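You operate a simulated robot arm through the tools that you are given. There is no shell and no other tool.

The job below is to be done with a simulated robot arm. You get a single attempt, and the scene is never put back.

JOB
Clear both yellow trays: the four hose bundles go back in the rack.
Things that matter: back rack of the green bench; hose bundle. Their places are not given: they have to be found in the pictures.

It is judged by the outcome, as a careful person would: the job done as asked, and still so three seconds after it is handed in. It fails if anything else is knocked over, pushed out of place, dropped, spilled or broken.

ROBOT AND FRAMES
A 6-joint arm with a two-finger parallel gripper, fixed in place. Base frame: the origin is at the foot of the arm, x ahead of it, y to its left, z up; the work surface is at about z = 0.8. Units: m, rad, N and s.
With the tool pointing down near the work surface it reaches from about 0.26 to 0.68 m from the base axis. Its first joint turns from -1.152 to 1.152 rad. Payload 2.9 kg.
Tool frame: the origin (TCP) lies between the finger pads and is the grasp point; the fingertips stand 0.03 m ahead of it; z points along the fingers, y is the line along which they close. The gripper opens to 0.11 m. The fingers are 0.02 m wide and 0.01 m thick; the gripper's body (0.048 by 0.112 m) begins 0.055 m behind the TCP.
Orientation is told as [roll, pitch, yaw] about the base's x, y, z axes, in that order, counted from this pose: with the fingers straight down and closing along the base's y, the tool's x points along the base's -x, its y along +y and its z along -z.

CONTROLS
- The arm moves only by the tool send_rows. Its argument "plan" is a list of rows, each a list of 7 numbers: the opening in per cent of the stroke, from 0 (shut) to 100 (fully open), then the shift along the base's x, y, z in m, then the turn, a rotation vector about the base's x, y, z in rad. In form: [[hand, tx, ty, tz, ax, ay, az], ...]. A call has 1 to 20 rows; each row shifts and turns the commanded pose from where the row before left it. Each row takes 0.2 s and may step no farther than 0.05 m and 0.15 rad from the row before; otherwise, or with a gripper value out of range, the whole call is refused. A pose out of reach is approached as far as the arm can. The call stops where the force on the tool passes 40 N (or 10 N more than at its start, if that is more) or the arm is blocked; 0.2 s more then pass. Each finger travels about 0.108 m/s and halts on what it meets, pressing with about 27 N; the grip force reading is that of the motor and also rises with nothing between the fingers. The clock runs only during rows and for 0.2 s after the last one: add rows that do not move to give the fingers time. It gives the time, the measured TCP pose, the force on the tool (base axes), the opening and the grip force at its end, in the units of the frame above (readings bear some noise), with the torque about the TCP (base axes, N m) and any sound that the robot's microphone picked up.
- Cameras (640 x 400 px; columns grow to the right, rows downward): "scene" is fixed at [0.0907, 0.4572, 1.3739]; the picture's right is [-0.63, -0.78, 0.00], its down [-0.58, 0.47, -0.67] and it looks along [0.52, -0.42, -0.74] (base axes); focal length 324 px, centre (320, 200). "wrist" rides on the gripper at [0.072, 0.017, -0.103] in the tool frame; the picture's right is [-0.23, 0.97, 0.00], its down [-0.76, -0.18, -0.62] and it looks along [-0.61, -0.14, 0.78] (tool axes); focal length 222 px, centre (320, 200).
- grab_frame(camera): a new picture of that camera. The clock stands still meanwhile.
- locate(camera, pixels): for up to 12 pixels [column, row] of the newest picture of that camera ("zoom" is the newest enlarged one), the place [x, y, z] in the base frame of the surface seen there, good to about 0.003 m, but the place of the scene camera against the robot may be out by one fixed shift of up to 0.025 m in any direction. The clock stands still meanwhile.
- inspect(camera, box): a new picture of the part [left, top, right, bottom] of that camera's present view, enlarged. The clock stands still meanwhile.
- finish_job(): hands the job in; it is judged then, once.

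Open the gripper and draw the arm clear of the work before you hand the job in, unless the task says otherwise.

The tools are called after "Emit:" as a command line: name --pt "numbers of a row" for each row, then --argument value for the rest, lists and objects as JSON in quotes. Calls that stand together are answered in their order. send_rows: Moves the arm, as the interface text tells. Its arguments: {"type":"object","properties":{"plan":{"type":"array"}},"required":["plan"]} The other tools are called the same way: grab_frame (camera) takes a picture; locate (camera, pixels) gives the place of the surface under pixels of a picture; inspect (camera, box) takes an enlarged picture of a part of a camera's view; finish_job () hands the job in.

At the start:

```text
clock: 0.0
ee_pos: [0.3427, 0.0831, 1.0535]
tool_rot: [0.0, 0.0, -0.001]
ft_force: [0.3, -0.2, 0.9]
ft_torque: [0.02, 0.04, -0.01]
width: 0.1102
grasp_force: 0.0
```

scene: 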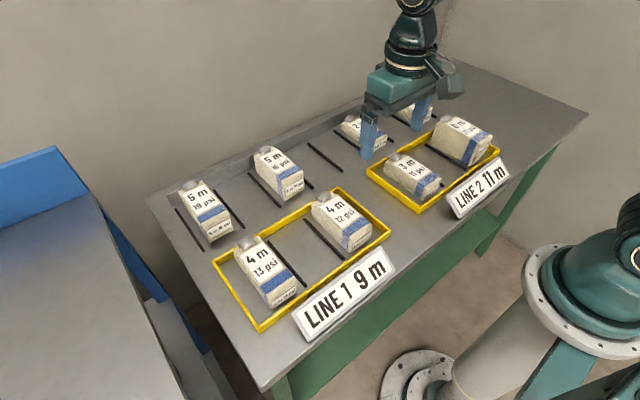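
wrist: 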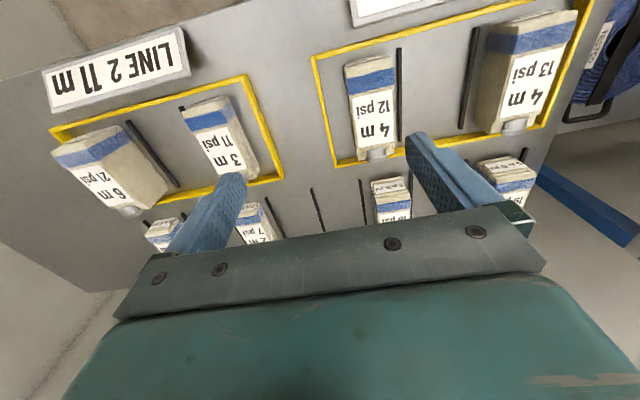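

I see two yellow trays with two hose bundles each (LINE 1: 4 m/13 psi and 4 m/12 psi; LINE 2: 3 m and 6 m), and a back row with four other bundles between dark dividers. I'll take enlarged views to understand the scene.

Emit:
inspect --camera "scene" --box '[140, 120, 400, 350]'

Emit:
inspect --camera "scene" --box '[290, 50, 530, 230]'

Emit:
inspect --camera "wrist" --box '[0, 0, 640, 280]'

```text
1.74 times, centred on (270, 235) of scene
```

zoom: 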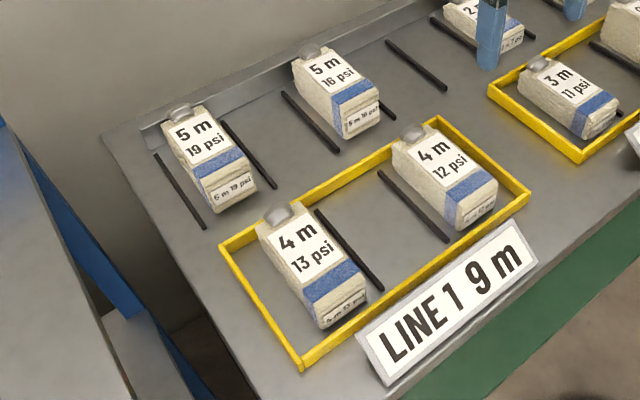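

```text
2.22 times, centred on (410, 140) of scene
```

zoom: 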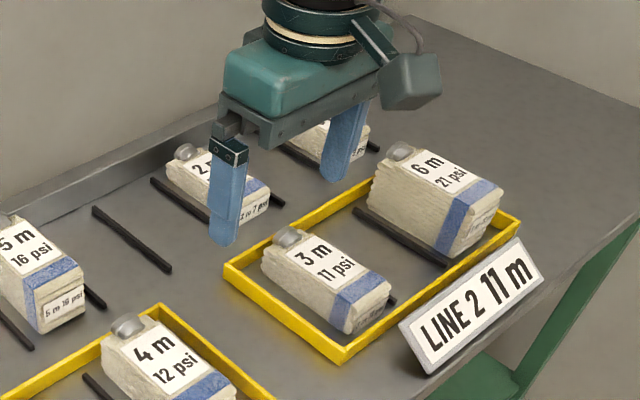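

```text
1.00 times, centred on (320, 140) of wrist (not enlarged: the box is as wide or as high as the picture)
```

zoom: 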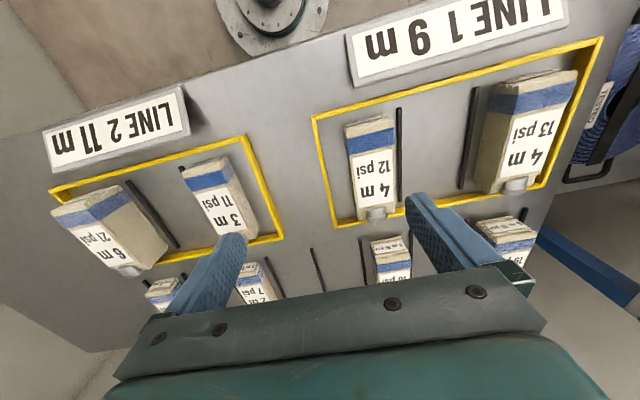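

The back row holds four bundles with dark slot dividers; I'll locate points for the rack, dividers, trays and bundles in the scene picture.

Emit:
grab_frame --camera "scene"

Emit:
locate --camera "scene" --pixels '[[178, 210], [202, 250], [249, 174], [281, 206], [308, 144], [341, 170], [159, 197], [362, 107], [213, 262], [259, 331], [391, 232], [339, 188]]'

Emit:
locate --camera "wrist" --pixels '[[312, 190], [323, 232], [362, 180], [368, 210], [400, 50], [400, 145], [476, 30], [461, 128], [372, 105], [525, 90], [211, 130], [100, 170]]'

```text
taken
```

scene: 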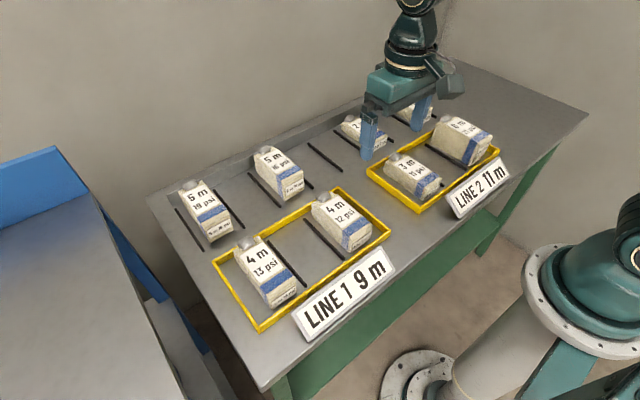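

```text
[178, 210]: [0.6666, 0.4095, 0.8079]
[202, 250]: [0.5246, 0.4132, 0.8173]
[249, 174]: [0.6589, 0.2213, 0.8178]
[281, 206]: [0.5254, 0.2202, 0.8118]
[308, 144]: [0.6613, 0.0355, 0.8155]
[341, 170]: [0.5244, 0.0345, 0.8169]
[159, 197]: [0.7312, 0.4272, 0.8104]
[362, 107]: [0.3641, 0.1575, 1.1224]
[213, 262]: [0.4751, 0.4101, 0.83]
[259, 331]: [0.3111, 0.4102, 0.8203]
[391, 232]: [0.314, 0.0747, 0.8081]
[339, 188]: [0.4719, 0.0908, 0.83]
```

```text
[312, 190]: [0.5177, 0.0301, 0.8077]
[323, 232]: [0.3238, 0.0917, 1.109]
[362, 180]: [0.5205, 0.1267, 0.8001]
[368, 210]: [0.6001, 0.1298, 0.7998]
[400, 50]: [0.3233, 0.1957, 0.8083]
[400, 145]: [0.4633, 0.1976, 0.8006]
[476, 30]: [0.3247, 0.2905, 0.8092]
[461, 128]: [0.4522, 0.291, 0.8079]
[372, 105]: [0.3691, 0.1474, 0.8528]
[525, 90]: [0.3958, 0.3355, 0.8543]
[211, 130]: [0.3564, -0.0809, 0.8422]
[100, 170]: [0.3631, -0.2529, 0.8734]
```

The rack dividers appear at about y = 0.41, 0.22, 0.127, 0.03 with ~0.094 m spacing. I'll shift the arm (staying high) to the right to see the rest of the rack with the wrist camera, and the left with the scene camera.

Emit:
send_rows --pt "100 0.03 -0.035 0.0 0 0 0" --pt "100 0.03 -0.035 0.0 0 0 0" --pt "100 0.03 -0.035 0.0 0 0 0" --pt "100 0.03 -0.035 0.0 0 0 0" --pt "100 0.02 -0.035 0.0 0 0 0" --pt "100 0 0 0 0 0 0"

Emit:
grab_frame --camera "wrist"

Emit:
grab_frame --camera "scene"

```text
clock: 1.4
ee_pos: [0.4824, -0.093, 1.0532]
tool_rot: [0.002, 0.002, 0.001]
ft_force: [-0.4, 0.0, 1.0]
ft_torque: [0.02, -0.01, 0.0]
width: 0.11
grasp_force: 0.1
```

```text
taken
```

wrist: 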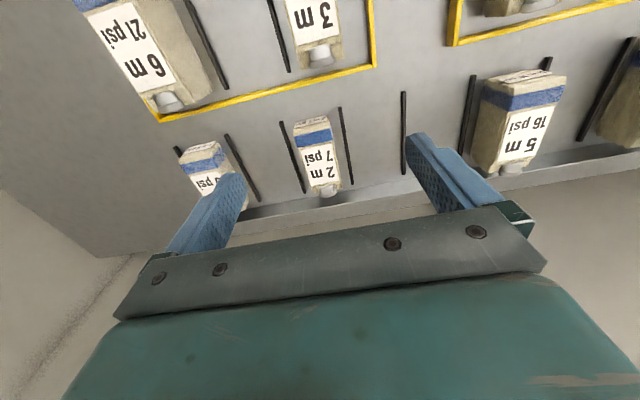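

```text
taken
```

scene: 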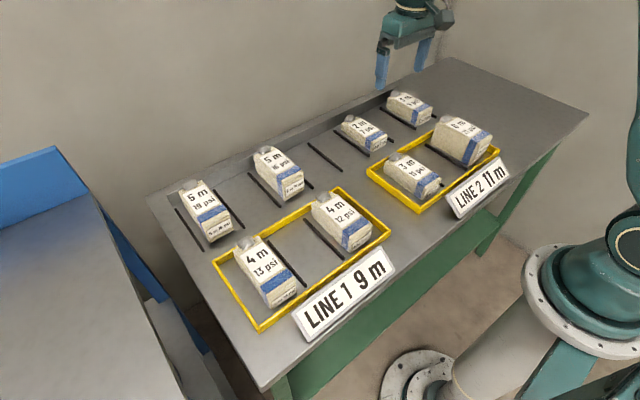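

Now the rack is visible in both pictures: wrist shows dividers at (180,150), (240,165), (292,165), (345,145), (403,130), (467,110). I'll enlarge and locate.

Emit:
inspect --camera "scene" --box '[140, 60, 520, 300]'

Emit:
inspect --camera "wrist" --box '[120, 60, 440, 260]'

Emit:
locate --camera "wrist" --pixels '[[404, 95], [403, 165], [340, 110], [350, 180], [282, 125], [303, 190], [228, 137], [256, 198], [178, 148], [474, 78], [462, 145], [548, 60]]'

Emit:
locate --camera "scene" --pixels '[[308, 144], [341, 170], [178, 210], [202, 250], [230, 200], [242, 226], [249, 174], [281, 206], [306, 183], [310, 187], [347, 132], [383, 110]]'

```text
1.67 times, centred on (330, 180) of scene
```

zoom: 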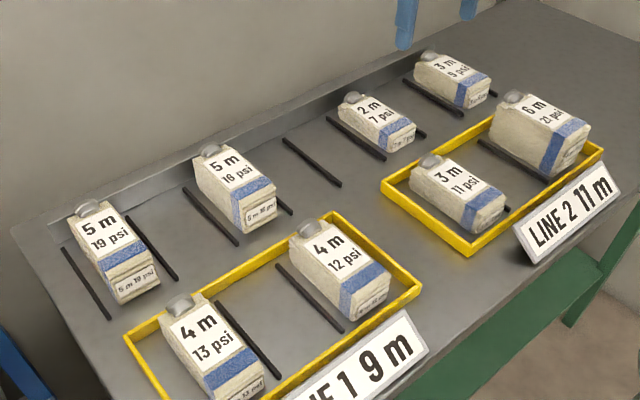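

```text
2.00 times, centred on (280, 160) of wrist
```

zoom: 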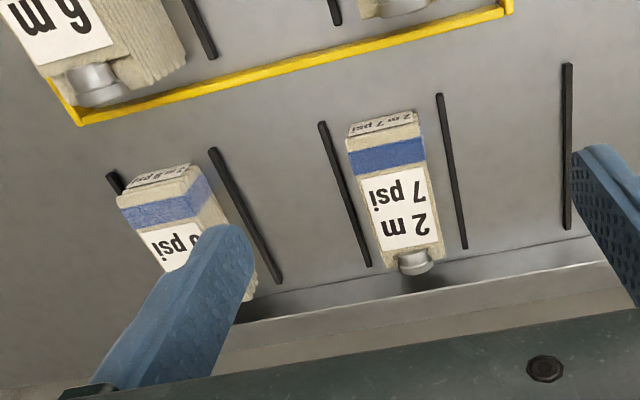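

```text
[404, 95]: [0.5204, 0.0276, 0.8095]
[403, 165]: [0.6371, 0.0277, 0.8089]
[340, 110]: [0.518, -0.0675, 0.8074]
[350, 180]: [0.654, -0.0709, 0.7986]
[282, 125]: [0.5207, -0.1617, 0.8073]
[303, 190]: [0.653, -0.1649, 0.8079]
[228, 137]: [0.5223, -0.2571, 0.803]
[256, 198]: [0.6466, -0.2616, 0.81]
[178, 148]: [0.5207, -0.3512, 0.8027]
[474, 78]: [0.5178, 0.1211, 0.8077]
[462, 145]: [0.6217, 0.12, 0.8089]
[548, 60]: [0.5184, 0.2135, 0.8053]
```

```text
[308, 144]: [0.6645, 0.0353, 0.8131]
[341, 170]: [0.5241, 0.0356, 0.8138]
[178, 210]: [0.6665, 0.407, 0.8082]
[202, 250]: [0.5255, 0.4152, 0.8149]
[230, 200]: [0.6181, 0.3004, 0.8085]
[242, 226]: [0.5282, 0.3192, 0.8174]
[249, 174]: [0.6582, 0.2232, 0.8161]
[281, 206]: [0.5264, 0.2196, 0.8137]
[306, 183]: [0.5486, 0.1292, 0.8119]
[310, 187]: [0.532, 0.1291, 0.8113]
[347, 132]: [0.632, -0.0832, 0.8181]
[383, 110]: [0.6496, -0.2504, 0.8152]
```

The rack has 8 slots (divider y ≈ 0.404, 0.309, 0.2135, 0.121, 0.028, -0.068, -0.162, -0.258, -0.351); empty slot centres are y ≈ 0.261, 0.074, -0.020 and -0.210. Next I move above the LINE 1 tray for a closer look at its bundles.

Emit:
send_rows --pt "100 -0.03 0.04 0.0 0 0 0" --pt "100 -0.03 0.04 0.0 0 0 0" --pt "100 -0.03 0.04 0.0 0 0 0" --pt "100 -0.03 0.04 0.0 0 0 0" --pt "100 -0.02 0.04 -0.02 0 0 0" --pt "100 -0.02 0.04 -0.02 0 0 0" --pt "100 0 0.03 -0.02 0 0 0" --pt "100 0 0 0 0 0 0"

Emit:
grab_frame --camera "wrist"

Emit:
grab_frame --camera "scene"

```text
clock: 3.2
ee_pos: [0.3233, 0.1793, 0.9948]
tool_rot: [0.0, 0.0, 0.0]
ft_force: [-0.4, -0.1, 0.3]
ft_torque: [-0.01, 0.01, 0.0]
width: 0.1099
grasp_force: 0.0
```

```text
taken
```

wrist: 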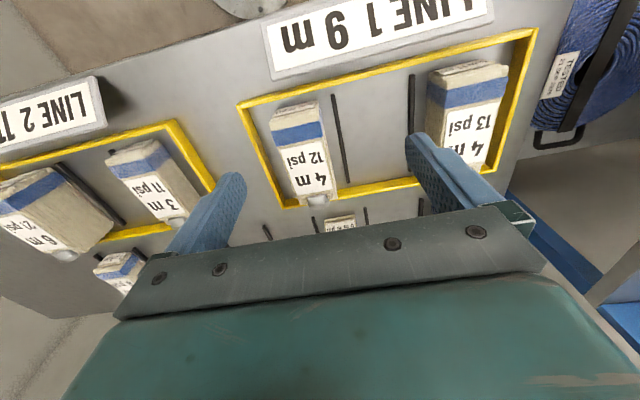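

```text
taken
```

scene: 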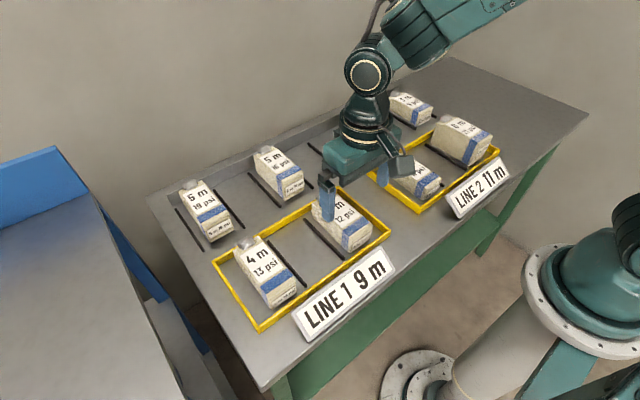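

The wrist view shows the 4 m 12 psi bundle at (302,160) and also a blue object with a tag at (590,60). I'll enlarge both for detail.

Emit:
inspect --camera "wrist" --box '[230, 30, 550, 230]'

Emit:
inspect --camera "wrist" --box '[480, 0, 640, 100]'

Emit:
locate --camera "wrist" --pixels '[[270, 112], [318, 103], [289, 188], [331, 182], [301, 148], [332, 97], [347, 180], [240, 106], [275, 188], [411, 78], [317, 200], [590, 60]]'

```text
2.00 times, centred on (390, 130) of wrist
```

zoom: 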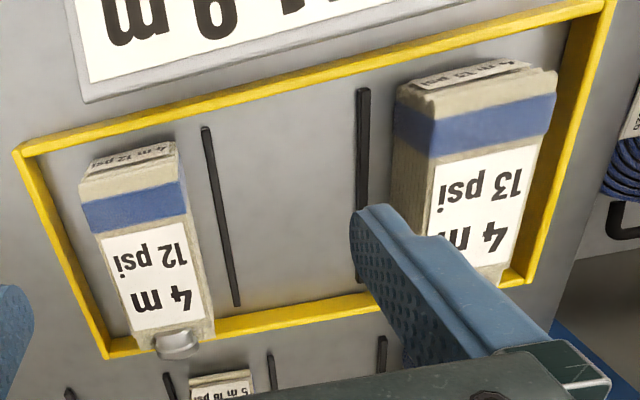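

```text
4.00 times, centred on (560, 50) of wrist
```

zoom: 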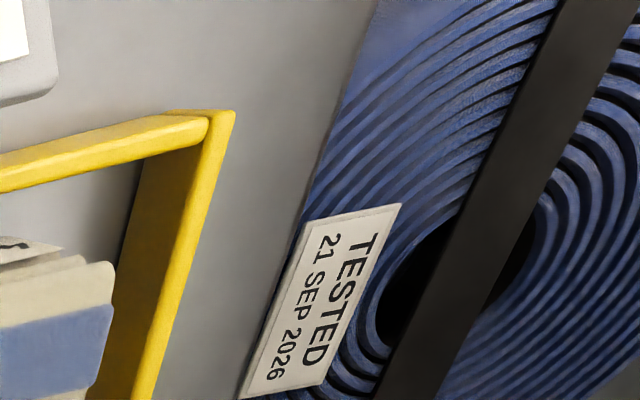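

```text
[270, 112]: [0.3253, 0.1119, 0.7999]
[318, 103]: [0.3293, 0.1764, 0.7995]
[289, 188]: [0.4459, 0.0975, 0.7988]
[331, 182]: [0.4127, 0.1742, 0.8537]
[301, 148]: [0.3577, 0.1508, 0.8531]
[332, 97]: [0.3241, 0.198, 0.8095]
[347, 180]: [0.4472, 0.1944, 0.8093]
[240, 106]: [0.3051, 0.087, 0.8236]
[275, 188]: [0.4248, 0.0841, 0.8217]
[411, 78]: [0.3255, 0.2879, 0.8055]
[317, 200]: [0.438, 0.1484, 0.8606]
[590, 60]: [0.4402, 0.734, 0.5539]
```

The blue coil is on the floor side, off the bench, so it isn't part of this job. I'll locate the edges of the 4 m 12 psi bundle more densely in the enlarged view.

Emit:
inspect --camera "wrist" --box '[250, 90, 370, 210]'

```text
3.33 times, centred on (310, 150) of wrist
```

zoom: 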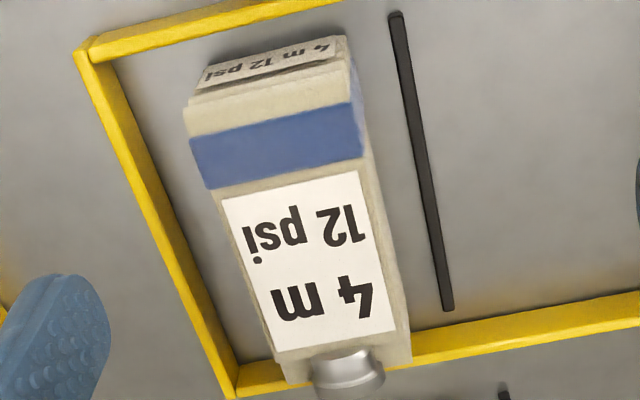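

Emit:
locate --camera "zoom" --pixels '[[190, 132], [352, 98], [212, 185], [360, 160], [275, 360], [403, 355], [195, 85], [335, 45], [350, 380], [385, 250], [240, 275], [300, 200]]'

```text
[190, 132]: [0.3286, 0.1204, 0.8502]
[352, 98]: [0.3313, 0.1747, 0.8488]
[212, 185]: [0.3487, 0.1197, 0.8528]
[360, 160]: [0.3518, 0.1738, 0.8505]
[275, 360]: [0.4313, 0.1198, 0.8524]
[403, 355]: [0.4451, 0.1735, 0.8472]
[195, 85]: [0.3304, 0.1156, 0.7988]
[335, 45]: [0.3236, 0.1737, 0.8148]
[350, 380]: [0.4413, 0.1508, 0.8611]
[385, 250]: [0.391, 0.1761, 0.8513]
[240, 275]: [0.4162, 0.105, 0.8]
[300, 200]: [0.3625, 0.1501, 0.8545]
```

The 4 m 12 psi bundle spans y 0.119–0.1755 (centre 0.1475), x 0.322–0.45, top z ≈ 0.853; tray rim top ≈ 0.8225 at y ≈ 0.0855. I'll move above its centre with opening ~0.08 m and go down to z = 0.90 to check alignment.

Emit:
send_rows --pt "73 0.031 -0.016 0.0 0 0 0" --pt "73 0.031 -0.016 0.0 0 0 0" --pt "73 0 0 -0.03 0 0 0" --pt "73 0 0 -0.03 0 0 0" --pt "73 0 0 -0.03 0 0 0" --pt "73 0 0 0 0 0 0"

Emit:
grab_frame --camera "wrist"

Emit:
inspect --camera "scene" --box '[260, 130, 440, 270]'

```text
clock: 4.6
ee_pos: [0.3871, 0.1472, 0.9045]
tool_rot: [-0.001, -0.001, -0.001]
ft_force: [-1.0, -0.1, 0.4]
ft_torque: [0.0, -0.01, 0.01]
width: 0.0802
grasp_force: 0.1
```

```text
taken
```

wrist: 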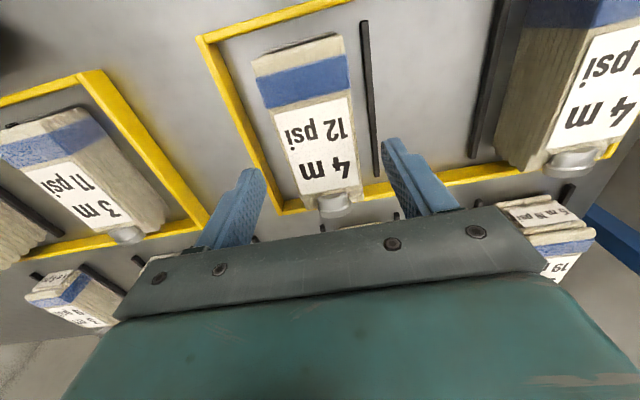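

```text
2.86 times, centred on (350, 200) of scene
```

zoom: 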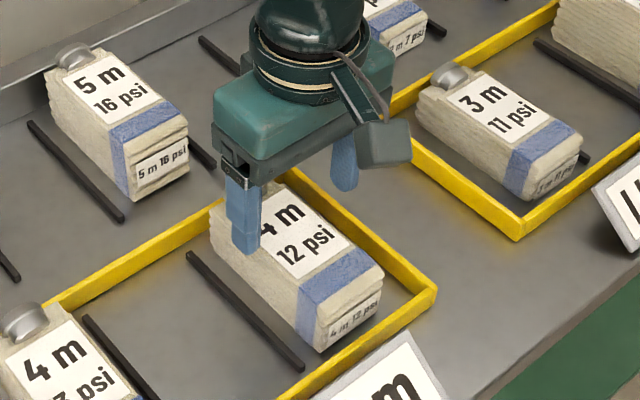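

The fingers straddle the bundle symmetrically in both pictures. I go down 0.06 m (tips at ~0.814, above dividers) and close.

Emit:
send_rows --pt "73 0 0 -0.03 0 0 0" --pt "73 0 0 -0.03 0 0 0" --pt "73 0 0 0 0 0 0" --pt "40 0 0 0 0 0 0" --pt "40 0 0 0 0 0 0" --pt "40 0 0 0 0 0 0"

Emit:
grab_frame --camera "wrist"

```text
clock: 6.0
ee_pos: [0.3857, 0.1476, 0.8422]
tool_rot: [0.0, 0.0, 0.001]
ft_force: [0.2, 1.2, -0.1]
ft_torque: [0.05, -0.1, 0.0]
width: 0.0581
grasp_force: 26.9
```

```text
taken
```

wrist: 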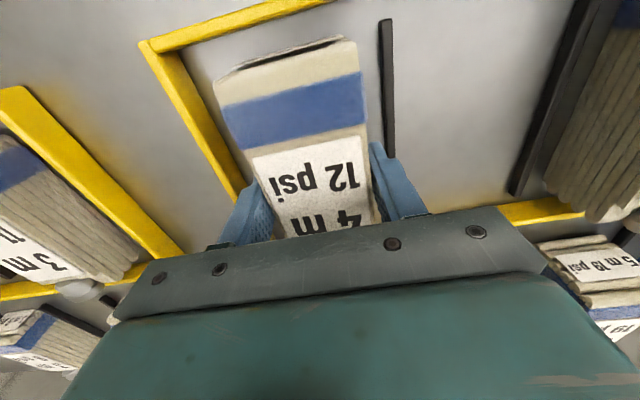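

The grip holds at width 0.058 m with 26.9 N. I lift 0.05 m and read force and torque.

Emit:
send_rows --pt "30 0 0 0.02 0 0 0" --pt "30 0 0 0.03 0 0 0" --pt "30 0 0 0 0 0 0"

Emit:
grab_frame --camera "wrist"

Emit:
inspect --camera "scene" --box '[260, 110, 440, 250]'

```text
clock: 6.8
ee_pos: [0.3862, 0.1458, 0.893]
tool_rot: [0.001, -0.002, 0.0]
ft_force: [0.0, 0.0, -0.6]
ft_torque: [-0.01, -0.02, 0.0]
width: 0.0329
grasp_force: 0.1
```

```text
taken
```

wrist: 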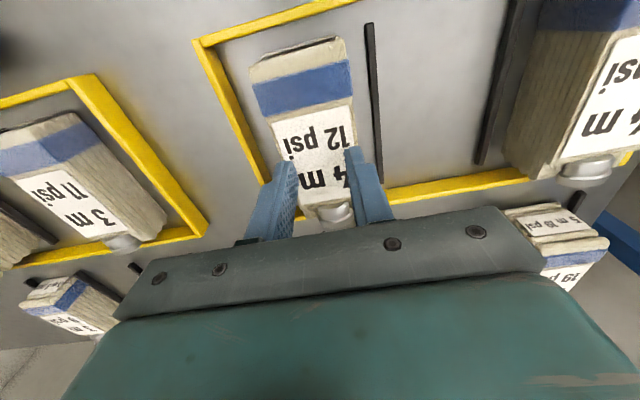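

```text
2.86 times, centred on (350, 180) of scene
```

zoom: 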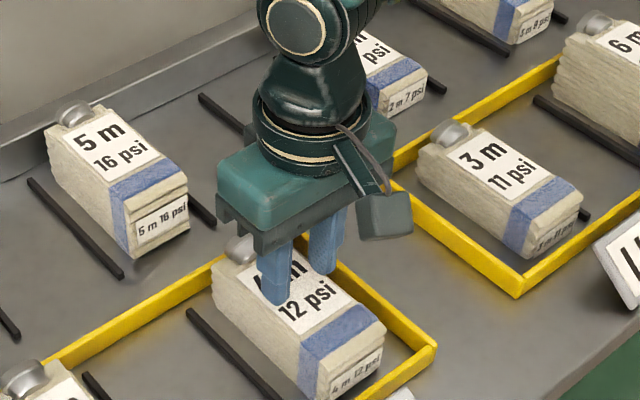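

The lift failed: the width is now 0.033 m and the bundle stayed in the tray, so the fingers slid up off it. I'll check where the bundle is now and the shape of its sides before trying again.

Emit:
inspect --camera "wrist" --box '[220, 20, 400, 240]'

Emit:
locate --camera "wrist" --pixels '[[255, 88], [351, 66], [252, 72], [340, 42], [262, 112], [354, 95], [276, 138], [355, 125], [300, 100], [333, 210], [290, 160], [310, 170]]'

```text
1.82 times, centred on (310, 130) of wrist
```

zoom: 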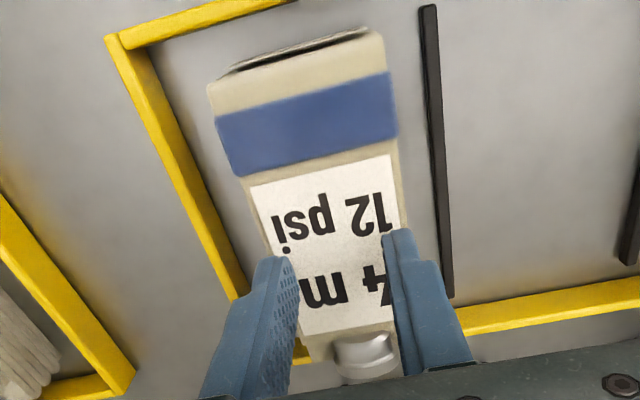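

```text
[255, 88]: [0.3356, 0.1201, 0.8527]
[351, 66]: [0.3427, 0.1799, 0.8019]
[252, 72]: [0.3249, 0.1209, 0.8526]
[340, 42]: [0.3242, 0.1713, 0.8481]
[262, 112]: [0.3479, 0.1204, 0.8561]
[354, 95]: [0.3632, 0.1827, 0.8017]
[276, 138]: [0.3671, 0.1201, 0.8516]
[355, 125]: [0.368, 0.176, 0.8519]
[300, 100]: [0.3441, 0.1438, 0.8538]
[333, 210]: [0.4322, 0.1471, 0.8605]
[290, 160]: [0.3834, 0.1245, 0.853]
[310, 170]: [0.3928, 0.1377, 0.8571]
```

The bundle hasn't moved (y 0.120–0.176). I'll open to 62 %, go down deeper (TCP ≈ 0.835, fingers inside the divider and rim), grip, and then lift in tiny steps while watching the force.

Emit:
send_rows --pt "62 0 0.0015 0 0 0 0" --pt "62 0 0 0 0 0 0" --pt "62 0 0 0 0 0 0" --pt "62 0 0 -0.03 0 0 0" --pt "62 0 0 -0.028 0 0 0" --pt "62 0 0 0 0 0 0"

Emit:
send_rows --pt "20 0 0 0 0 0 0" --pt "20 0 0 0 0 0 0" --pt "20 0 0 0 0 0 0" --pt "20 0 0 0 0 0 0"

Emit:
send_rows --pt "20 0 0 0.003 0 0 0" --pt "20 0 0 0 0 0 0"

```text
clock: 8.2
ee_pos: [0.3872, 0.1469, 0.834]
tool_rot: [0.0, 0.001, 0.001]
ft_force: [-0.7, -0.1, -0.5]
ft_torque: [-0.01, 0.0, 0.0]
width: 0.068
grasp_force: 0.2
```

```text
clock: 9.2
ee_pos: [0.3863, 0.147, 0.8348]
tool_rot: [-0.001, -0.001, 0.0]
ft_force: [0.0, -0.5, 1.2]
ft_torque: [0.02, -0.05, 0.0]
width: 0.0577
grasp_force: 27.6
```

```text
clock: 9.8
ee_pos: [0.3856, 0.148, 0.8383]
tool_rot: [0.0, 0.0, 0.001]
ft_force: [1.0, -0.4, -4.8]
ft_torque: [-0.01, -0.04, -0.02]
width: 0.0575
grasp_force: 27.2
```

The load on the tool is now -4.8 N and the width is steady at 0.0575 m. I continue lifting in small steps.

Emit:
send_rows --pt "20 0 0 0.003 0 0 0" --pt "20 0 0 0.003 0 0 0" --pt "20 0 0 0 0 0 0"

Emit:
grab_frame --camera "wrist"

```text
clock: 10.6
ee_pos: [0.3865, 0.1475, 0.8436]
tool_rot: [0.0, -0.001, 0.0]
ft_force: [0.2, 0.2, -4.1]
ft_torque: [-0.02, 0.01, -0.02]
width: 0.058
grasp_force: 27.2
```

```text
taken
```

wrist: 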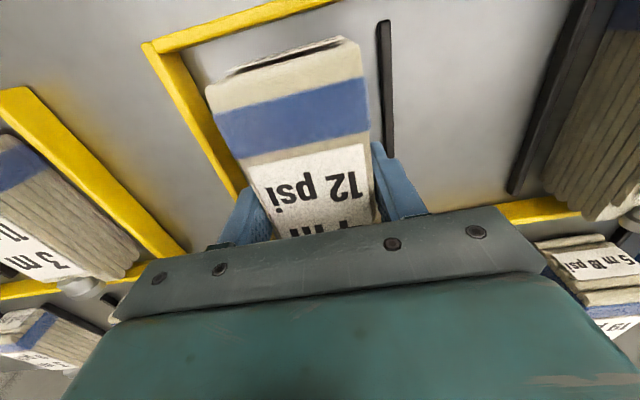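

Load steady at about -4 N, so the bundle may be hanging. I'll check its top height in the wrist picture.

Emit:
locate --camera "wrist" --pixels '[[290, 110], [300, 85], [310, 190], [225, 135], [366, 110], [350, 60]]'

```text
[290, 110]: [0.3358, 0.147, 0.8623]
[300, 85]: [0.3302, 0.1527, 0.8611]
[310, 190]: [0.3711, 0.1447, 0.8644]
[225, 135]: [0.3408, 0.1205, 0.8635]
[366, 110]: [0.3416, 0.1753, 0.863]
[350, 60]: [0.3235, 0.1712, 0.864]
```

The bundle top is at 0.8635, so it is lifted 9 mm and holding. I raise it gently to about z = 0.94.

Emit:
send_rows --pt "20 0 0 0.005 0 0 0" --pt "20 0 0 0.008 0 0 0" --pt "20 0 0 0.01 0 0 0" --pt "20 0 0 0.01 0 0 0" --pt "20 0 0 0.01 0 0 0" --pt "20 0 0 0.01 0 0 0" --pt "20 0 0 0.01 0 0 0" --pt "20 0 0 0.01 0 0 0" --pt "20 0 0 0.01 0 0 0" --pt "20 0 0 0.008 0 0 0" --pt "20 0 0 0.005 0 0 0" --pt "20 0 0 0 0 0 0"

Emit:
grab_frame --camera "wrist"

Emit:
grab_frame --camera "scene"

```text
clock: 13.2
ee_pos: [0.3854, 0.1476, 0.9396]
tool_rot: [-0.001, 0.0, -0.001]
ft_force: [-0.4, 0.5, -3.9]
ft_torque: [0.0, -0.02, -0.01]
width: 0.0578
grasp_force: 26.6
```

```text
taken
```

wrist: 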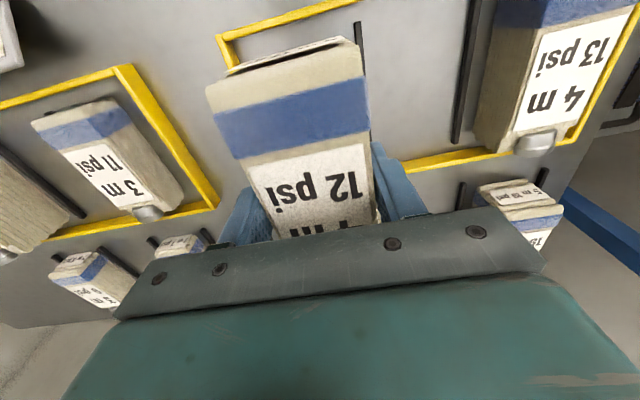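

```text
taken
```

scene: 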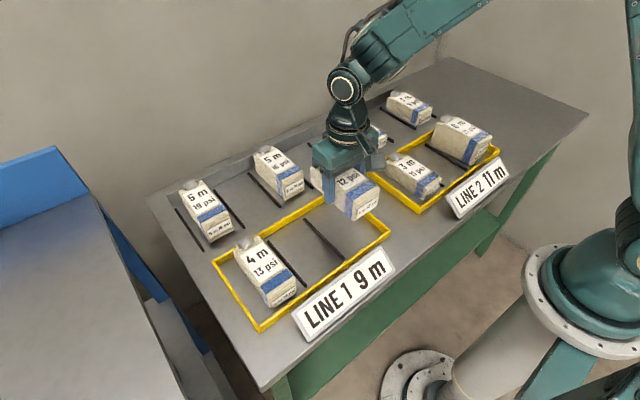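

Held well at z = 0.94. I'll find where rack bundles sit in x (front face and knob of the 5 m 16 psi and 5 m 19 psi bundles) to align with them.

Emit:
inspect --camera "scene" --box '[160, 130, 320, 260]'

```text
3.08 times, centred on (240, 195) of scene
```

zoom: 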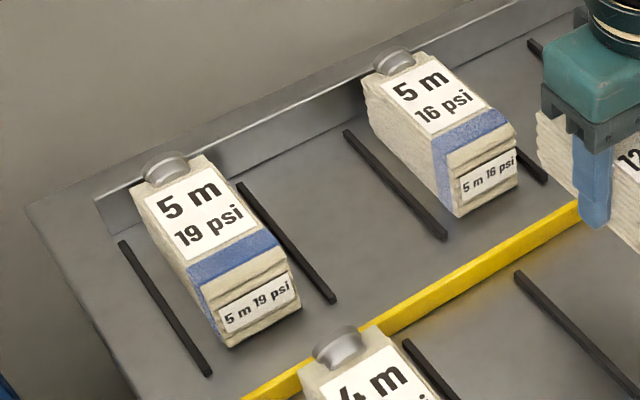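

Emit:
locate --camera "zoom" --pixels '[[490, 178], [458, 212], [260, 305], [228, 343], [375, 75], [140, 195], [395, 58], [165, 160], [350, 138], [443, 236], [240, 90], [370, 60]]'

```text
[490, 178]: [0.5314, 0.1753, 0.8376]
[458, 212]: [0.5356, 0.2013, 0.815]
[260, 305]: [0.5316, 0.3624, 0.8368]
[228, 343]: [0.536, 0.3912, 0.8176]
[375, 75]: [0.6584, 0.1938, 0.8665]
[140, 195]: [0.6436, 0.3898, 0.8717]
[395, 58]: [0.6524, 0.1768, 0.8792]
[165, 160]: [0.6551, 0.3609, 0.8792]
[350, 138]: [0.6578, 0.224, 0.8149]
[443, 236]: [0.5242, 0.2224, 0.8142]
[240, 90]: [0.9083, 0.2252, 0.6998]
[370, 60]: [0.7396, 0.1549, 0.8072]
```

Rack bundles have their front face at x ≈ 0.528, so relative to the tray the shift is +0.205 m in x. I carry the bundle at z = 0.94 gently to (0.591, 0.0745), above the empty slot between dividers y = 0.028 and 0.121.

Emit:
send_rows --pt "20 0.008 -0.003 0 0 0 0" --pt "20 0.016 -0.006 0 0 0 0" --pt "20 0.02 -0.007 0 0 0 0" --pt "20 0.02 -0.007 0 0 0 0" --pt "20 0.02 -0.007 0 0 0 0" --pt "20 0.02 -0.007 0 0 0 0" --pt "20 0.02 -0.007 0 0 0 0" --pt "20 0.02 -0.007 0 0 0 0" --pt "20 0.02 -0.007 0 0 0 0" --pt "20 0.018 -0.006 0 0 0 0" --pt "20 0.015 -0.006 0 0 0 0" --pt "20 0.008 -0.003 0 0 0 0" --pt "20 0 0 0 0 0 0"

Emit:
grab_frame --camera "wrist"

Emit:
grab_frame --camera "scene"

```text
clock: 16.0
ee_pos: [0.5912, 0.0734, 0.9388]
tool_rot: [0.001, 0.002, 0.001]
ft_force: [0.5, 0.1, -4.1]
ft_torque: [0.0, 0.0, -0.01]
width: 0.0579
grasp_force: 27.3
```

```text
taken
```

wrist: 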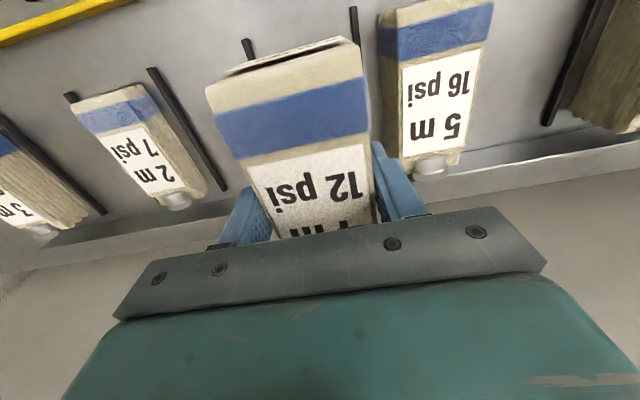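

```text
taken
```

scene: 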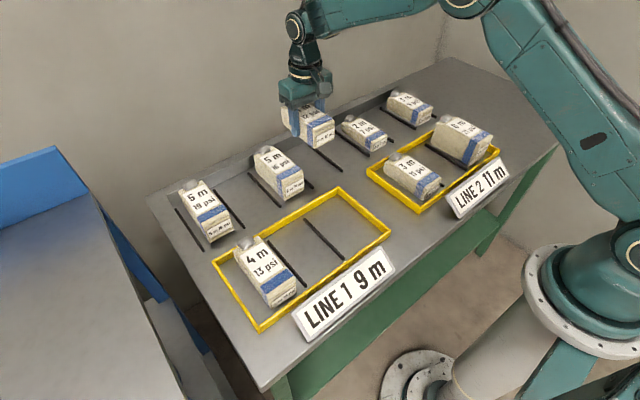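

The bundle hangs above the slot, dividers visible at wrist (248,45) and (353,20). I'll verify those positions and the back rail before lowering.

Emit:
locate --camera "wrist" --pixels '[[249, 45], [354, 12], [360, 55], [382, 70], [400, 150], [430, 165], [208, 90], [366, 110], [155, 75], [222, 185], [480, 155], [400, 25]]'

```text
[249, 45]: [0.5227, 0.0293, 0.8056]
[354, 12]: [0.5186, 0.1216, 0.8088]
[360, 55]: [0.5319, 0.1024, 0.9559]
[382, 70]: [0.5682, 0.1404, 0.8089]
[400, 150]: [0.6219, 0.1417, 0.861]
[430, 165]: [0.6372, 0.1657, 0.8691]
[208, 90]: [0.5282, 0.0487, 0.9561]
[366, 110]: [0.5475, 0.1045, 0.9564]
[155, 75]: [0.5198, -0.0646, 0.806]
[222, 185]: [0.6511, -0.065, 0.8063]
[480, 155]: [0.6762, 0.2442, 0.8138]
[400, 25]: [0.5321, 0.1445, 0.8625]
```

The slot is centred at y ≈ 0.075 and the bundle at ~0.075 with its front at x ≈ 0.528. I lower it gently.

Emit:
send_rows --pt "20 0 0 -0.006 0 0 0" --pt "20 0 0 -0.01 0 0 0" --pt "20 0 0 -0.012 0 0 0" --pt "20 0 0 -0.012 0 0 0" --pt "20 0 0 -0.012 0 0 0" --pt "20 0 0 -0.012 0 0 0" --pt "20 0 0 -0.012 0 0 0" --pt "20 0 0 -0.01 0 0 0" --pt "20 0 0 -0.007 0 0 0" --pt "20 0 0 -0.004 0 0 0" --pt "20 0 0 -0.002 0 0 0" --pt "20 0 0 0 0 0 0"

Emit:
grab_frame --camera "wrist"

Emit:
inspect --camera "scene" --box '[240, 60, 440, 210]'

```text
clock: 18.6
ee_pos: [0.5931, 0.0742, 0.8416]
tool_rot: [0.0, 0.001, -0.001]
ft_force: [0.0, -0.3, -3.9]
ft_torque: [0.0, -0.03, -0.02]
width: 0.058
grasp_force: 27.6
```

```text
taken
```

wrist: 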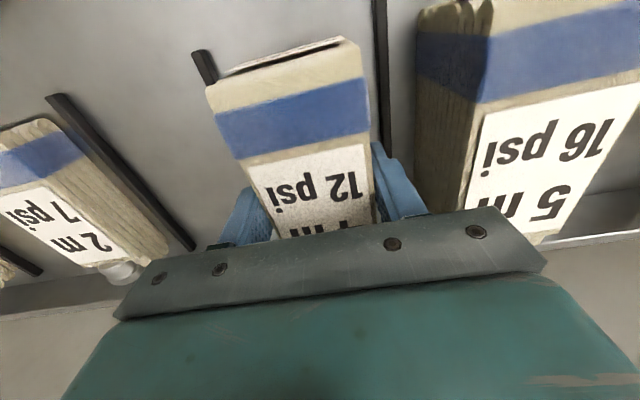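

```text
2.67 times, centred on (340, 135) of scene
```

zoom: 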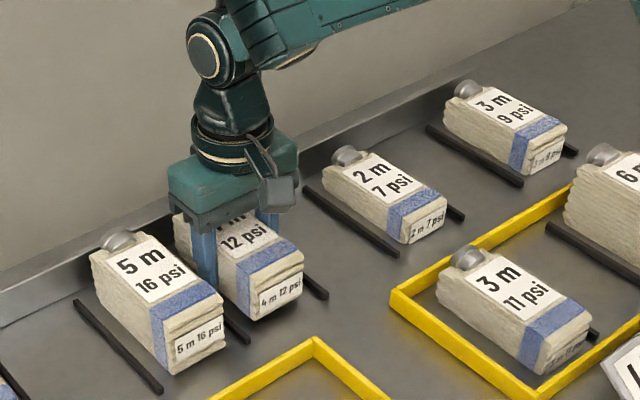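

It still hangs about 6 mm above the bench. I lower in 2 mm steps and watch the force change.

Emit:
send_rows --pt "20 0 0 -0.002 0 0 0" --pt "20 0 0 -0.002 0 0 0" --pt "20 0 0 0 0 0 0"

Emit:
send_rows --pt "20 0 0 -0.002 0 0 0" --pt "20 0 0 0 0 0 0"

```text
clock: 19.4
ee_pos: [0.5912, 0.0738, 0.8379]
tool_rot: [0.001, 0.001, 0.0]
ft_force: [-0.2, 0.2, -3.3]
ft_torque: [0.02, -0.01, 0.03]
width: 0.0577
grasp_force: 26.8
```

```text
clock: 20.0
ee_pos: [0.5905, 0.0746, 0.8361]
tool_rot: [0.0, 0.0, -0.001]
ft_force: [0.2, -0.9, -3.0]
ft_torque: [-0.03, -0.02, -0.02]
width: 0.058
grasp_force: 26.8
```

Emit:
send_rows --pt "20 0 0 -0.0015 0 0 0" --pt "20 0 0 0 0 0 0"

```text
clock: 20.6
ee_pos: [0.5915, 0.0741, 0.8345]
tool_rot: [0.0, 0.0, 0.0]
ft_force: [-0.4, -0.2, -2.8]
ft_torque: [0.06, -0.04, 0.04]
width: 0.0579
grasp_force: 27.0
```

The force is easing (-2.8 N), near contact. I take another small step down.

Emit:
send_rows --pt "20 0 0 -0.0015 0 0 0" --pt "20 0 0 0 0 0 0"

```text
clock: 21.2
ee_pos: [0.5913, 0.0734, 0.8343]
tool_rot: [0.0, -0.001, 0.001]
ft_force: [-5.8, -1.5, 16.2]
ft_torque: [0.03, 1.0, 0.02]
width: 0.0579
grasp_force: 26.8
```

Contact with the bench (+16 N). I relax 1.5 mm up, then open slightly to 57 %, rise, and open wider once above the dividers.

Emit:
send_rows --pt "20 0 0 0.0015 0 0 0" --pt "57 0 0 0 0 0 0" --pt "57 0 0 0 0 0 0" --pt "57 0 0 0 0 0 0"

Emit:
send_rows --pt "57 0 0 0.006 0 0 0" --pt "60 0 0 0.01 0 0 0" --pt "60 0 0 0.03 0 0 0" --pt "60 0 0 0.04 0 0 0" --pt "60 0 0 0.03 0 0 0" --pt "60 0 0 0 0 0 0"

Emit:
grab_frame --camera "wrist"

Emit:
inspect --camera "scene" --box '[240, 60, 440, 210]'

```text
clock: 22.2
ee_pos: [0.5909, 0.0743, 0.834]
tool_rot: [0.001, 0.0, 0.0]
ft_force: [0.2, -0.4, 0.2]
ft_torque: [0.02, 0.01, -0.02]
width: 0.0627
grasp_force: 0.1
```

```text
clock: 23.6
ee_pos: [0.5926, 0.0724, 0.9515]
tool_rot: [0.0, 0.0, 0.0]
ft_force: [0.3, 0.3, 0.6]
ft_torque: [0.01, 0.01, -0.01]
width: 0.066
grasp_force: 0.1
```

```text
taken
```

wrist: 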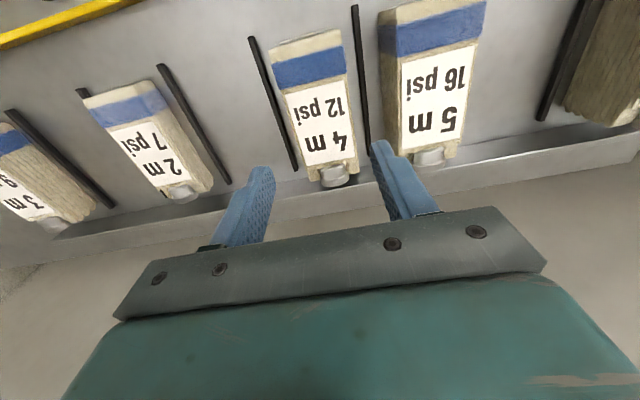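

```text
2.67 times, centred on (340, 135) of scene
```

zoom: 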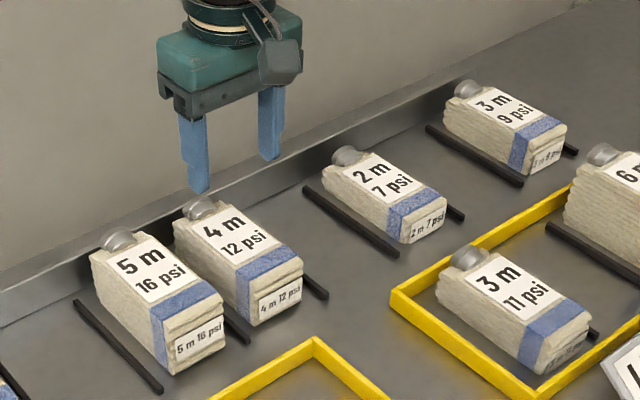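

The 4 m 12 psi bundle stands properly in its slot. Next, I move high to the 4 m 13 psi bundle in the LINE 1 tray and measure it.

Emit:
send_rows --pt "70 -0.03 0.03 0.02 0 0 0" --pt "75 -0.035 0.033 0.02 0 0 0" --pt "80 -0.035 0.033 0 0 0 0" --pt "80 -0.035 0.033 0 0 0 0" --pt "80 -0.035 0.033 0 0 0 0" --pt "80 -0.035 0.033 0 0 0 0" --pt "80 -0.035 0.033 0 0 0 0" --pt "80 -0.02 0.03 0 0 0 0" --pt "80 0 0 0 0 0 0"

Emit:
grab_frame --camera "wrist"

Emit:
inspect --camera "wrist" --box '[220, 60, 420, 220]'

```text
refused: row 2 steps farther than a row can; nothing moved
```

```text
taken
```

wrist: 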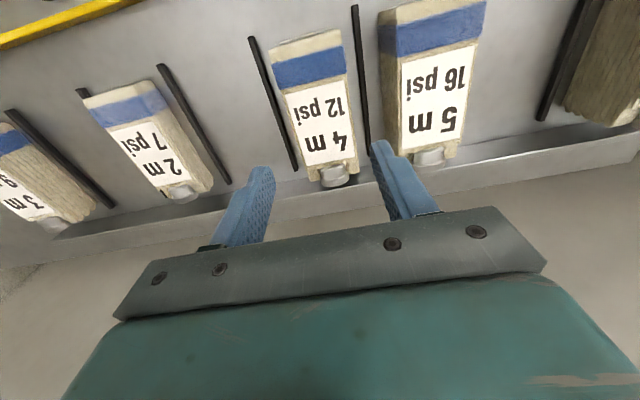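

```text
2.50 times, centred on (320, 140) of wrist
```

zoom: 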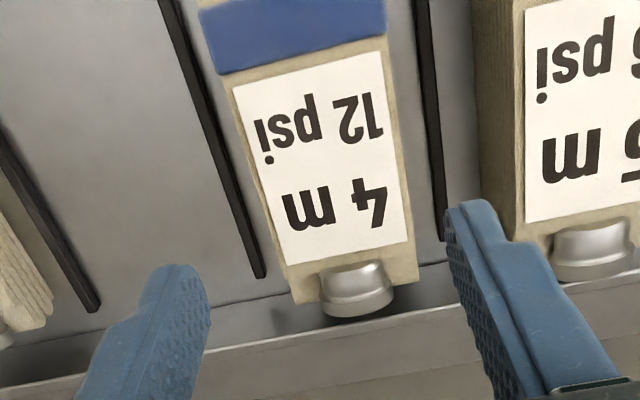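

The step limit refused that call (row 2 was slightly over 0.05 m); I first note the neighbouring positions in this view and resend with smaller steps.

Emit:
locate --camera "wrist" --pixels '[[270, 60], [342, 40], [290, 140], [353, 130], [90, 108], [165, 95], [130, 165], [5, 125], [60, 185], [382, 30], [485, 20], [400, 140]]'

Emit:
send_rows --pt "70 -0.03 0.025 0.02 0 0 0" --pt "75 -0.033 0.03 0.02 0 0 0" --pt "80 -0.035 0.033 0 0 0 0" --pt "80 -0.035 0.033 0 0 0 0" --pt "80 -0.035 0.033 0 0 0 0" --pt "80 -0.035 0.033 0 0 0 0" --pt "80 -0.035 0.033 0 0 0 0" --pt "80 -0.022 0.03 0 0 0 0" --pt "80 0 0 0 0 0 0"

Emit:
grab_frame --camera "wrist"

Emit:
inspect --camera "wrist" --box '[220, 60, 420, 220]'

```text
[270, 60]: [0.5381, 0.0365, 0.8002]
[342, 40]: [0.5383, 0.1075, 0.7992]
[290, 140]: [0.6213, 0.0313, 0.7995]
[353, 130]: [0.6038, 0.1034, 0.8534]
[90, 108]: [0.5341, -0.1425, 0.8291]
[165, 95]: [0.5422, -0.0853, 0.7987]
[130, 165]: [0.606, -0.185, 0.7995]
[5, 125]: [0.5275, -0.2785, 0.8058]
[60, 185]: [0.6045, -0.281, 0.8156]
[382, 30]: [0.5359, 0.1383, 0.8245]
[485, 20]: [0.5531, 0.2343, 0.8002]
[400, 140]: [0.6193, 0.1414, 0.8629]
```

```text
clock: 25.6
ee_pos: [0.3304, 0.3235, 0.9906]
tool_rot: [0.0, 0.0, 0.002]
ft_force: [0.7, 0.3, 0.1]
ft_torque: [-0.04, 0.0, -0.03]
width: 0.0881
grasp_force: 0.0
```

```text
taken
```

wrist: 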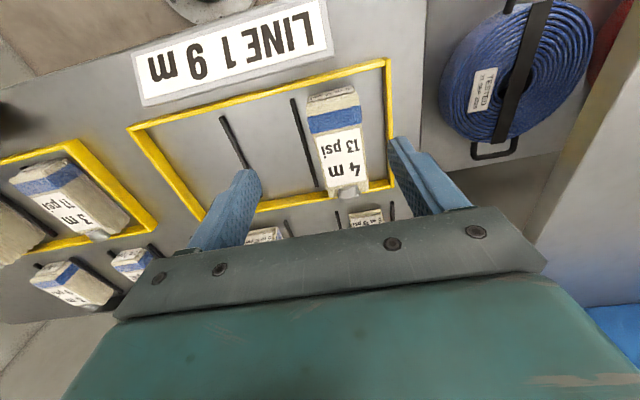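

```text
2.50 times, centred on (320, 140) of wrist
```

zoom: 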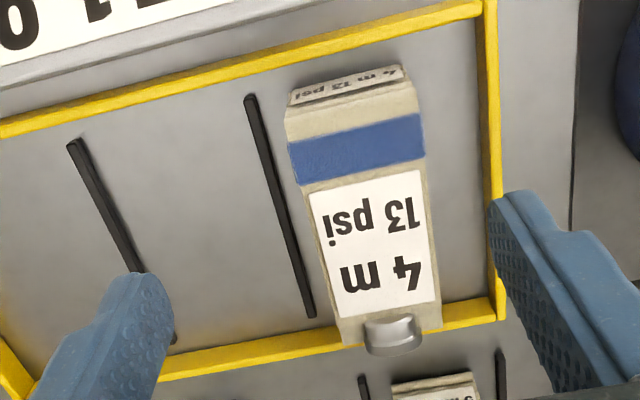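

The 4 m 13 psi bundle is clearly visible at (338,145). I locate its edges in the enlarged view.

Emit:
locate --camera "zoom" --pixels '[[290, 143], [422, 115], [300, 185], [428, 160], [330, 315], [440, 305], [340, 340], [360, 240], [285, 250], [492, 150], [498, 290], [395, 340]]'

```text
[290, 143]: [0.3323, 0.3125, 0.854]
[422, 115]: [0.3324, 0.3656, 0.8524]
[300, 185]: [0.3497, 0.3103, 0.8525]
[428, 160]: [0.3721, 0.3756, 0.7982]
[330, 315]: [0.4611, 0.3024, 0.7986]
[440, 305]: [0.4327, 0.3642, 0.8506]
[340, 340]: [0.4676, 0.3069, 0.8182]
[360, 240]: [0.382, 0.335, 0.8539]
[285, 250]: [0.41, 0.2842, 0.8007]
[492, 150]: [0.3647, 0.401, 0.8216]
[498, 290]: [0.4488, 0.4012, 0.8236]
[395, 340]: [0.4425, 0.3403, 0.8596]
```

The 4 m 13 psi bundle spans y 0.310–0.3665 (centre 0.338), x 0.322–0.45; the divider's edge is at about 0.293. I go above (0.386, 0.339) with a 0.066 m opening and down to z = 0.90 for a check.

Emit:
send_rows --pt "60 0.028 0.008 0.0 0 0 0" --pt "60 0.0276 0.0075 0.0 0 0 0" --pt "60 0 0 -0.03 0 0 0" --pt "60 0 0 -0.03 0 0 0" --pt "60 0 0 -0.027 0 0 0" --pt "60 0 0 0 0 0 0" --pt "60 0 0 0 0 0 0"

Emit:
grab_frame --camera "wrist"

Emit:
inspect --camera "wrist" --box '[180, 20, 460, 240]'

```text
clock: 27.2
ee_pos: [0.3892, 0.3402, 0.9031]
tool_rot: [0.0, 0.001, 0.002]
ft_force: [-0.5, -0.6, 0.0]
ft_torque: [0.01, 0.03, 0.03]
width: 0.0661
grasp_force: 0.1
```

```text
taken
```

wrist: 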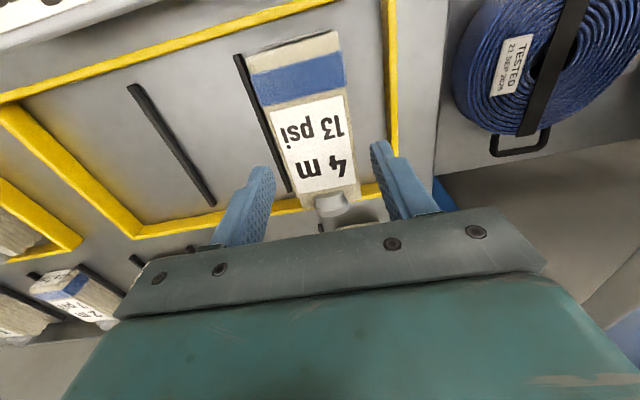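

```text
1.82 times, centred on (320, 130) of wrist
```

zoom: 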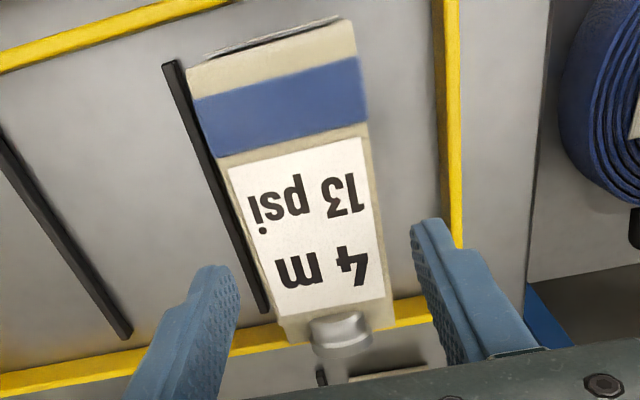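

The fingers straddle the bundle; I check the divider's top edges and the bundle edges near the fingers before the deep descent.

Emit:
locate --camera "zoom" --pixels '[[172, 62], [182, 62], [205, 150], [214, 150], [243, 245], [258, 300], [225, 140], [366, 110], [385, 260], [440, 150], [450, 150], [300, 120]]'

```text
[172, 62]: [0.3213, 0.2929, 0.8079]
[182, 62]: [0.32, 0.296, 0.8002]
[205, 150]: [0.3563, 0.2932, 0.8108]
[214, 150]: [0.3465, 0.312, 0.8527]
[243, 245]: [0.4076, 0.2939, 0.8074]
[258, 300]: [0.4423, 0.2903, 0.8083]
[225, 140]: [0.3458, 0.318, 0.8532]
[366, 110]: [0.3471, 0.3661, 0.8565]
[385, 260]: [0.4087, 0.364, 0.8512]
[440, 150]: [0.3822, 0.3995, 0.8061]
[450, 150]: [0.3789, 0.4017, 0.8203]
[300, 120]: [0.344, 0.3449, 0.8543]
```

The divider's edge is at ~0.294 and the bundle's at ~0.3105, so the current y = 0.340 with 0.066 m opening centres the right finger in that gap. I descend to z ≈ 0.8355 and close.

Emit:
send_rows --pt "60 0 0 -0.03 0 0 0" --pt "60 0 0 -0.02 0 0 0" --pt "60 0 0 -0.01 0 0 0" --pt "60 0 0 -0.005 0 0 0" --pt "60 0 0 -0.0025 0 0 0" --pt "60 0 0 0 0 0 0"

Emit:
send_rows --pt "20 0 0 0 0 0 0" --pt "20 0 0 0 0 0 0" --pt "20 0 0 0 0 0 0" --pt "20 0 0 0 0 0 0"

Emit:
send_rows --pt "20 0 0 0.003 0 0 0" --pt "20 0 0 0.003 0 0 0" --pt "20 0 0 0.003 0 0 0" --pt "20 0 0 0 0 0 0"

Emit:
grab_frame --camera "wrist"

```text
clock: 28.6
ee_pos: [0.3893, 0.3404, 0.8362]
tool_rot: [0.0, -0.001, 0.0]
ft_force: [0.4, 0.3, -0.7]
ft_torque: [-0.03, -0.03, 0.0]
width: 0.0659
grasp_force: 0.0
```

```text
clock: 29.6
ee_pos: [0.3901, 0.3396, 0.8371]
tool_rot: [-0.002, 0.0, -0.001]
ft_force: [0.3, -1.8, -0.4]
ft_torque: [-0.16, 0.0, 0.04]
width: 0.0577
grasp_force: 26.9
```

```text
clock: 30.6
ee_pos: [0.3893, 0.3389, 0.8447]
tool_rot: [0.001, -0.001, 0.0]
ft_force: [0.6, 0.2, -4.5]
ft_torque: [0.0, 0.01, 0.03]
width: 0.0578
grasp_force: 27.0
```

```text
taken
```

wrist: 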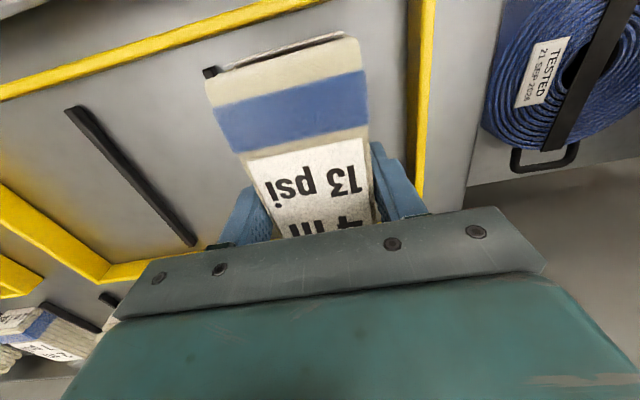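

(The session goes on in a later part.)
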